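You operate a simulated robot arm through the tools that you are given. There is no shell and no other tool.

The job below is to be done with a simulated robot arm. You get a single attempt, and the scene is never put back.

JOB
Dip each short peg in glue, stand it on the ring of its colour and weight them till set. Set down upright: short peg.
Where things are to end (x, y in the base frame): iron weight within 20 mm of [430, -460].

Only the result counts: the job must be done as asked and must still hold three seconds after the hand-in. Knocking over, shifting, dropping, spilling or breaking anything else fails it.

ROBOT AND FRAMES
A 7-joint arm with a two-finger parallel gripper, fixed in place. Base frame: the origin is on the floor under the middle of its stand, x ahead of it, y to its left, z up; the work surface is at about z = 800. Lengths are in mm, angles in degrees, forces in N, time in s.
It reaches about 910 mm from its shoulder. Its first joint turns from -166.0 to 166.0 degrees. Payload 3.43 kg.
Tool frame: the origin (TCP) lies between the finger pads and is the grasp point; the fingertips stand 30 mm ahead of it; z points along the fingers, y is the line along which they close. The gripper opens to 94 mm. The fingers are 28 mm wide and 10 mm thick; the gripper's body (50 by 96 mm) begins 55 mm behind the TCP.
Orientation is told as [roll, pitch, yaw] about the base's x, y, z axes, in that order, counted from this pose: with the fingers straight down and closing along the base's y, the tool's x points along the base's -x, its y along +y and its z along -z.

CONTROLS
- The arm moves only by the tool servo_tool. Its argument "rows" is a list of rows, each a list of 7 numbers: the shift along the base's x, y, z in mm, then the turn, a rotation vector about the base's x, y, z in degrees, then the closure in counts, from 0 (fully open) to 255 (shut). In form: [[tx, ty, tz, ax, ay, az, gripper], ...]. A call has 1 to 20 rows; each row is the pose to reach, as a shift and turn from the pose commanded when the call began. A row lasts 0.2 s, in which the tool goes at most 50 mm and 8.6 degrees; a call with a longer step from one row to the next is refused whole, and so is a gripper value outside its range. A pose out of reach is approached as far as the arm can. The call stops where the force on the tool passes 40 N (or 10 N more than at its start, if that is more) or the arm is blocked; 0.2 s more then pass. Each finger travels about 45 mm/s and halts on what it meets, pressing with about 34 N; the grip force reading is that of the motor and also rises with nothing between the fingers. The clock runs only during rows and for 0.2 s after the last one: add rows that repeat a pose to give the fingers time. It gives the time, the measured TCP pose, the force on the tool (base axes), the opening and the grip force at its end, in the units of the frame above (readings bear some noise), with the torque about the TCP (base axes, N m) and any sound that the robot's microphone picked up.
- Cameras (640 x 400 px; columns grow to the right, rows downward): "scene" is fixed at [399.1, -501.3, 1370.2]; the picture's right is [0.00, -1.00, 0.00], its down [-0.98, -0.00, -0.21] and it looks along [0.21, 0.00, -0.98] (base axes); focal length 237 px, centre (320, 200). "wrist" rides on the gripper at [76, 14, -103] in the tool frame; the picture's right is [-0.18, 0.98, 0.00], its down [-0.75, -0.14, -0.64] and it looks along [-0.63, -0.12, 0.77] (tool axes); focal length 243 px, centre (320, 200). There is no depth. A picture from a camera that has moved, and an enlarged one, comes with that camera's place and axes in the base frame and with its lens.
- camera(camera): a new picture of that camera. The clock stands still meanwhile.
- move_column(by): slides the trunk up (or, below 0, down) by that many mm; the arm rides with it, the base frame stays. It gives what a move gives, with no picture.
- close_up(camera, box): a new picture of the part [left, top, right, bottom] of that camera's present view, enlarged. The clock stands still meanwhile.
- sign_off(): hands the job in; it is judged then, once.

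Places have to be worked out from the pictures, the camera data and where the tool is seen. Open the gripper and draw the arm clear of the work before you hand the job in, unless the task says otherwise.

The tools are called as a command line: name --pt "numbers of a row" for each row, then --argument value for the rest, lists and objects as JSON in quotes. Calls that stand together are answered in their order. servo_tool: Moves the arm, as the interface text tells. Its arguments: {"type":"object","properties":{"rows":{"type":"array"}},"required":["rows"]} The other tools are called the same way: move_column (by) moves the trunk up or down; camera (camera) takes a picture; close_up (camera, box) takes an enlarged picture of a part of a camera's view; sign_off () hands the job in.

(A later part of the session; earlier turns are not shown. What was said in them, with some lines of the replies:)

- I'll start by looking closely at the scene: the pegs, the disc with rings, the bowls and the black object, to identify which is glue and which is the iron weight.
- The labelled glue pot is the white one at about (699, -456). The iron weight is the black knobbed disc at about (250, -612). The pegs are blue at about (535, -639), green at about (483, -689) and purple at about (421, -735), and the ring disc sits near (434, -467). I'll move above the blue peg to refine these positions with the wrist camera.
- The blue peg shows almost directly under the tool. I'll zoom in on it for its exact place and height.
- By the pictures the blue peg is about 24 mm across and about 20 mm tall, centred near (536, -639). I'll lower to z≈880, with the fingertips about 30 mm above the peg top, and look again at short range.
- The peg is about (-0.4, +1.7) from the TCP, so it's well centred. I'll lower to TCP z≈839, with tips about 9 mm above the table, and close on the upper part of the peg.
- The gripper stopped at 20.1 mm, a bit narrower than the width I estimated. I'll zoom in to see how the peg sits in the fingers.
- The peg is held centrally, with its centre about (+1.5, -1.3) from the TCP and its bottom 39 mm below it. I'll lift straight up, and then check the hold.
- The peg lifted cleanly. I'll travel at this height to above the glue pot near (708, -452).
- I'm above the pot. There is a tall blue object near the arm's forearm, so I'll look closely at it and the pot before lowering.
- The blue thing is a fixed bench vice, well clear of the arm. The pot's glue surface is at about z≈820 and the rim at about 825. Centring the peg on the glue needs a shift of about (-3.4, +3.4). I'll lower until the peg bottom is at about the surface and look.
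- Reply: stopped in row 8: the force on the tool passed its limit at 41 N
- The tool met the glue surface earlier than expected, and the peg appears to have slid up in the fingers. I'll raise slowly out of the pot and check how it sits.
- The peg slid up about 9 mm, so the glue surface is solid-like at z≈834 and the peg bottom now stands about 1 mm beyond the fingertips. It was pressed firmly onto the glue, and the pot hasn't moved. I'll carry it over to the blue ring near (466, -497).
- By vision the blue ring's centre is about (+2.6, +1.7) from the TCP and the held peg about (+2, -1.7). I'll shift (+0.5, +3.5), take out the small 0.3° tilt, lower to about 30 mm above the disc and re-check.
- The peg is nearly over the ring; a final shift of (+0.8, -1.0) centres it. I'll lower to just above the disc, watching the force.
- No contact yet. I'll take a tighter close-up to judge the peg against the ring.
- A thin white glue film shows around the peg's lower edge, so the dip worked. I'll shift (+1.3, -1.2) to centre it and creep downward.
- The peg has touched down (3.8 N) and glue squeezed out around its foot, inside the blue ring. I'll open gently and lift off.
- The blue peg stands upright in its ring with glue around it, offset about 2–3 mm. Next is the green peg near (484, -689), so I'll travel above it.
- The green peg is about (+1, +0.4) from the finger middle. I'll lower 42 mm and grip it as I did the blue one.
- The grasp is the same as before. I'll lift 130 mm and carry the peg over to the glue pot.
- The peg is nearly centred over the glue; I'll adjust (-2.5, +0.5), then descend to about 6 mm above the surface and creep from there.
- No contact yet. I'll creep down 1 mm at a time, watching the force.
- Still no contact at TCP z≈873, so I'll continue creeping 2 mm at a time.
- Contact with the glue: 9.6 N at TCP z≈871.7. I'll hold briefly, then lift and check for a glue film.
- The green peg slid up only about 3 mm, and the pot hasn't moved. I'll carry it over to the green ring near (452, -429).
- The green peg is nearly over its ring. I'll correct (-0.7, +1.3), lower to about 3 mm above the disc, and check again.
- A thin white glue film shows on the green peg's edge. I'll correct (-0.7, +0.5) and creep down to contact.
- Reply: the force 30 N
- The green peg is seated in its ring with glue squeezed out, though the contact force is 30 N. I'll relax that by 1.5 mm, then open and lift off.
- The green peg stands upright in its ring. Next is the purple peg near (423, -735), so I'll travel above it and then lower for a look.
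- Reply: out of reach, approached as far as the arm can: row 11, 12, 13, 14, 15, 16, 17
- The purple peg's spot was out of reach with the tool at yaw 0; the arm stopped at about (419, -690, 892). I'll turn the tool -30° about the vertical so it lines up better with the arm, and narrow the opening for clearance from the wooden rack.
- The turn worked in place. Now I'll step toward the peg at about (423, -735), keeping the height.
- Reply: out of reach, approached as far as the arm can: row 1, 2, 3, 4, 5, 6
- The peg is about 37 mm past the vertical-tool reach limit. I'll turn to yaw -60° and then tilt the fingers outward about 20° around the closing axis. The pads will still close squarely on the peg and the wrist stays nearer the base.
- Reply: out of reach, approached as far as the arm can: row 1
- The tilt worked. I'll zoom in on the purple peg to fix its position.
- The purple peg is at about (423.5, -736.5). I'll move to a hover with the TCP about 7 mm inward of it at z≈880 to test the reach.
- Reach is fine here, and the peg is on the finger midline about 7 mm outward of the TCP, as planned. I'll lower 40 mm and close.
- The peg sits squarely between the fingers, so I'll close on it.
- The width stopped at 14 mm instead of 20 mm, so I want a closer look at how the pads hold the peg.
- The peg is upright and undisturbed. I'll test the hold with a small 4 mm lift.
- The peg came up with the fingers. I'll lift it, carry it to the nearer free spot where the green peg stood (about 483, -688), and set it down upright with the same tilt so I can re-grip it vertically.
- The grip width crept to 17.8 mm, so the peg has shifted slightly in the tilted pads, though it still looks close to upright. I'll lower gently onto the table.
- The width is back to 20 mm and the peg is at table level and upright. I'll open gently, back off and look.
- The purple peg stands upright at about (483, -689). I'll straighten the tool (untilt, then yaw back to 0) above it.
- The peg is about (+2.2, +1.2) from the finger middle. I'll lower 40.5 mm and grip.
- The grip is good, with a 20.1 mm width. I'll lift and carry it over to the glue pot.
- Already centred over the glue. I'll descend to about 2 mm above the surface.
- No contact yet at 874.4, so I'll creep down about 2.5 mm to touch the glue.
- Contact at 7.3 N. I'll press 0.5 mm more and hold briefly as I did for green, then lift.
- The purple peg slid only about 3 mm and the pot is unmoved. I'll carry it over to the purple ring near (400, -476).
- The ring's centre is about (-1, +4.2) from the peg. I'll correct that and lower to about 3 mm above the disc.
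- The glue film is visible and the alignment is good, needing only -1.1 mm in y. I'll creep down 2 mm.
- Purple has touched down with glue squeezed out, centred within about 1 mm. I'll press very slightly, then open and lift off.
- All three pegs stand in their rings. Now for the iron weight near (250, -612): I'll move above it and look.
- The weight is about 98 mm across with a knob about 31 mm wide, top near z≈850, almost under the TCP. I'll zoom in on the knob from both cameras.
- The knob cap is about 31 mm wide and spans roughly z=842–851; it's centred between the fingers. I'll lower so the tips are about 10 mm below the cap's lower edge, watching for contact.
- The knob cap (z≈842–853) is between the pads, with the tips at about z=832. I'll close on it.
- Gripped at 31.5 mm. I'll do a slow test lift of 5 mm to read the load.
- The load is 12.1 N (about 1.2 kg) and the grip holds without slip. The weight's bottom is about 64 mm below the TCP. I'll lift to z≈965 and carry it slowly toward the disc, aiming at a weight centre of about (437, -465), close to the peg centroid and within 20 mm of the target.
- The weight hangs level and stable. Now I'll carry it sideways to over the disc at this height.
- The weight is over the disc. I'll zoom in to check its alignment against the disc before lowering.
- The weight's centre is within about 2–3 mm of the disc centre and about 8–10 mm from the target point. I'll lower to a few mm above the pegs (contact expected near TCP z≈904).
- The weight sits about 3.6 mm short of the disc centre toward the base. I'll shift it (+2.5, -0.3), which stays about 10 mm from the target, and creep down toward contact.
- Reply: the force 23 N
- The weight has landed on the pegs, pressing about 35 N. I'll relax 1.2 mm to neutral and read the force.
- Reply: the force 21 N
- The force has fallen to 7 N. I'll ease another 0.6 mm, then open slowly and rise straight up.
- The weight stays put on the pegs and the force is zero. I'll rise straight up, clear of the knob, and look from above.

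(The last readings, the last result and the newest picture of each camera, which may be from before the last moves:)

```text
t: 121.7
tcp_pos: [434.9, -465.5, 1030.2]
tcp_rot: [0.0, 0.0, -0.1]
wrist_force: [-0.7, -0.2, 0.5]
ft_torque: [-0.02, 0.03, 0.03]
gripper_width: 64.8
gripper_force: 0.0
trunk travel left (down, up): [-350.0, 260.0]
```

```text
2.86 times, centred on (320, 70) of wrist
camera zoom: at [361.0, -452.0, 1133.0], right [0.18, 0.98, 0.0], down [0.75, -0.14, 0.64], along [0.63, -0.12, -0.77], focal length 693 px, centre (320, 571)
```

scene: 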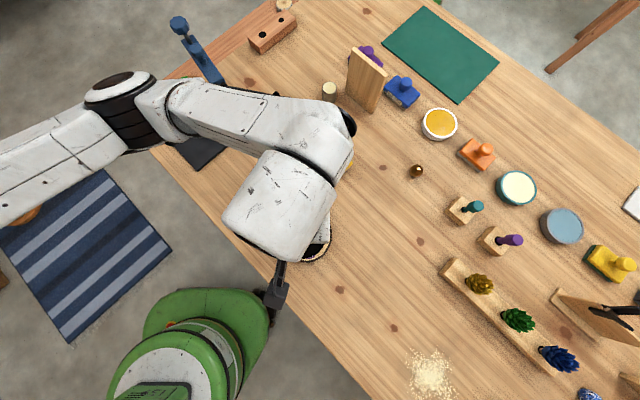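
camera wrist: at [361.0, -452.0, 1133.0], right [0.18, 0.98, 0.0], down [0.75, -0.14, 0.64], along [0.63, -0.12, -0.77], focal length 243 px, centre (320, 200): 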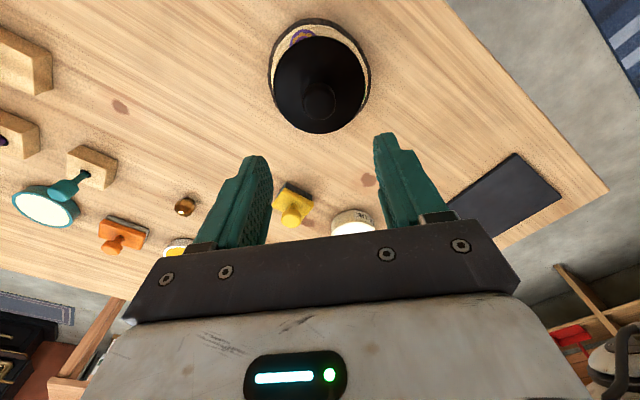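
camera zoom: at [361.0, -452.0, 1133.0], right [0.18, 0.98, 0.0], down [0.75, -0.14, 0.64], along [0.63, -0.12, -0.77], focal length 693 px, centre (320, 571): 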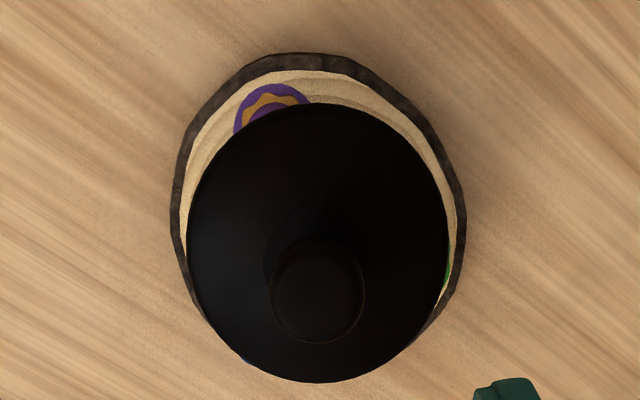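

The glue around the purple peg has turned from white to amber, so it appears to be setting. The weight's centre is about (435, -467), roughly 9 mm from the target. I'll draw the arm clear toward its start pose and check with the scene camera.

servo_tool --pt "5 5 5 0 0 0 60" --pt "15 15 15 0 0 0 30" --pt "30 28 28 0 0 0 0" --pt "48 45 40 0 0 0 0" --pt "66 62 52 0 0 0 0" --pt "84 78 62 0 0 0 0" --pt "100 93 66 0 0 0 0" --pt "109 102 66 0 0 0 0" --pt "111 104 66 0 0 0 0" --pt "111 104 66 0 0 0 0"

camera --camera "scene"

close_up --camera "scene" --box '[265, 195, 345, 275]'

camera --camera "wrist"

```text
t: 123.9
tcp_pos: [546.9, -360.7, 1097.1]
tcp_rot: [-0.1, -0.1, 0.0]
wrist_force: [1.0, 0.0, -0.8]
ft_torque: [0.0, -0.01, -0.03]
gripper_width: 94.2
gripper_force: 0.0
trunk travel left (down, up): [-350.0, 260.0]
```

```text
taken
```

scene: 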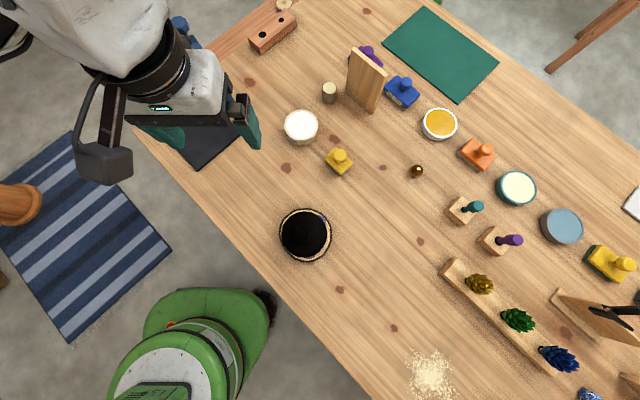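

```text
5.00 times, centred on (305, 235) of scene
camera zoom: at [399.1, -501.3, 1370.2], right [0.0, -1.0, 0.0], down [-0.98, 0.0, -0.21], along [0.21, 0.0, -0.98], focal length 1187 px, centre (395, 25)
```

zoom: 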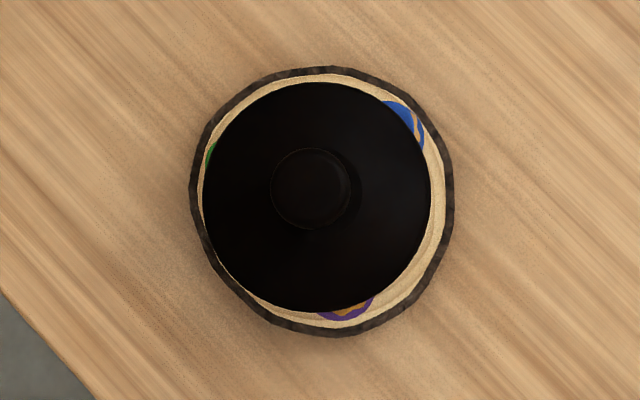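

```text
taken
camera wrist: at [471.6, -347.4, 1199.5], right [0.18, 0.98, 0.0], down [0.75, -0.14, 0.64], along [0.63, -0.12, -0.77], focal length 243 px, centre (320, 200)
```

wrist: 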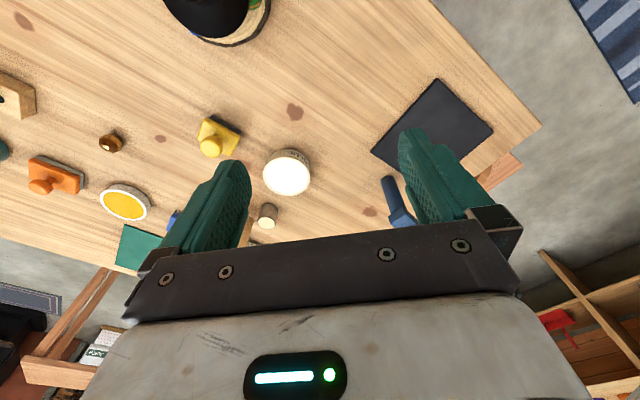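

All glue visible at the peg feet is now amber, the weight sits squarely on the pegs at about (434, -468), and nothing else has moved. I'll wait a few seconds of clock time and check that everything holds.

servo_tool --pt "0 0 0 0 0 0 0" --pt "0 0 0 0 0 0 0" --pt "0 0 0 0 0 0 0" --pt "0 0 0 0 0 0 0" --pt "0 0 0 0 0 0 0" --pt "0 0 0 0 0 0 0" --pt "0 0 0 0 0 0 0" --pt "0 0 0 0 0 0 0" --pt "0 0 0 0 0 0 0" --pt "0 0 0 0 0 0 0" --pt "0 0 0 0 0 0 0" --pt "0 0 0 0 0 0 0" --pt "0 0 0 0 0 0 0" --pt "0 0 0 0 0 0 0" --pt "0 0 0 0 0 0 0" --pt "0 0 0 0 0 0 0" --pt "0 0 0 0 0 0 0" --pt "0 0 0 0 0 0 0" --pt "0 0 0 0 0 0 0" --pt "0 0 0 0 0 0 0"

servo_tool --pt "0 0 0 0 0 0 0" --pt "0 0 0 0 0 0 0" --pt "0 0 0 0 0 0 0" --pt "0 0 0 0 0 0 0" --pt "0 0 0 0 0 0 0" --pt "0 0 0 0 0 0 0" --pt "0 0 0 0 0 0 0" --pt "0 0 0 0 0 0 0" --pt "0 0 0 0 0 0 0" --pt "0 0 0 0 0 0 0" --pt "0 0 0 0 0 0 0" --pt "0 0 0 0 0 0 0" --pt "0 0 0 0 0 0 0" --pt "0 0 0 0 0 0 0" --pt "0 0 0 0 0 0 0" --pt "0 0 0 0 0 0 0" --pt "0 0 0 0 0 0 0" --pt "0 0 0 0 0 0 0" --pt "0 0 0 0 0 0 0" --pt "0 0 0 0 0 0 0"

close_up --camera "scene" --box '[265, 195, 345, 275]'

camera --camera "scene"

```text
t: 128.1
tcp_pos: [546.1, -361.3, 1097.0]
tcp_rot: [0.0, 0.0, 0.1]
wrist_force: [0.0, 0.4, 1.7]
ft_torque: [0.01, 0.03, -0.01]
gripper_width: 94.1
gripper_force: 0.0
trunk travel left (down, up): [-350.0, 260.0]
```

```text
t: 132.3
tcp_pos: [546.4, -359.9, 1096.8]
tcp_rot: [0.0, -0.1, 0.0]
wrist_force: [-0.3, 0.0, -0.3]
ft_torque: [0.0, 0.01, 0.02]
gripper_width: 94.0
gripper_force: 0.1
trunk travel left (down, up): [-350.0, 260.0]
```

```text
5.00 times, centred on (305, 235) of scene
camera zoom: at [399.1, -501.3, 1370.2], right [0.0, -1.0, 0.0], down [-0.98, 0.0, -0.21], along [0.21, 0.0, -0.98], focal length 1187 px, centre (395, 25)
```

zoom: 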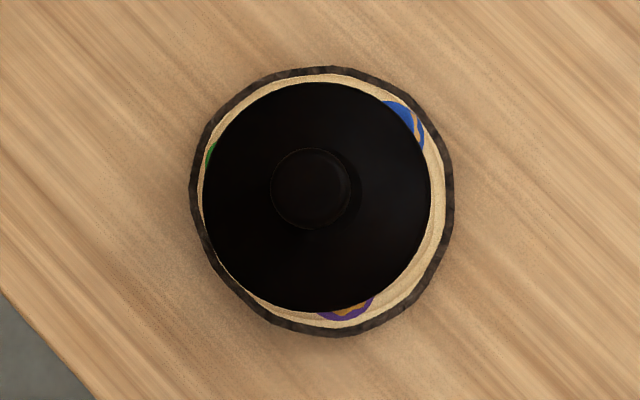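

```text
taken
```

scene: 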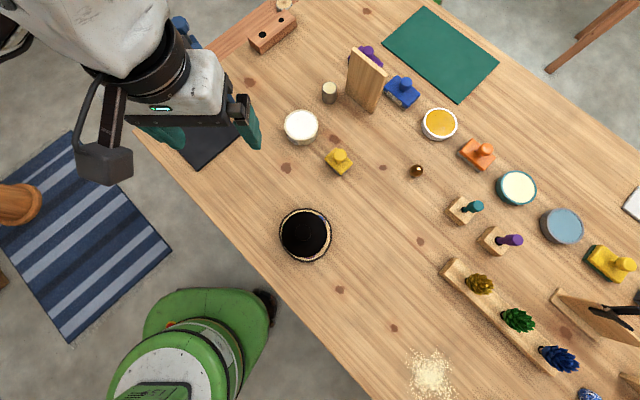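

Nothing moved over more than 8 s: the weight rests steadily on the three glued pegs about 9 mm from the target, the gripper is open, and the arm is clear. I'm handing the job in.

sign_off

```text
The job is handed in.
```

The job is handed in. All three short pegs were dipped in glue and stood upright on the rings of their colours, with the iron weight resting on top of them. I don't have the judge's result.

- **Pegs:** green and purple landed within about 2 mm of their ring centres. Blue is about 3 mm off, but still on its ring.
- **Iron weight:** its centre is at about (434, -468), roughly 9 mm from the target and inside the 20 mm limit.
- **Glue:** it turned from white to amber at the blue and purple pegs, which I took to mean set. The green peg's glue was hidden under the weight, so I couldn't check it.
- **Before hand-in:** I waited more than 8 s with the arm clear and the gripper open, and nothing moved in the pictures.
- **Purple peg:** it was out of reach with the gripper vertical. I moved it closer with a tilted grip, set it down upright, and re-gripped it vertically before dipping.
- **White mark on the disc:** a faint white patch appeared beside the green ring when I set that peg down. It may be glue from the fingers.
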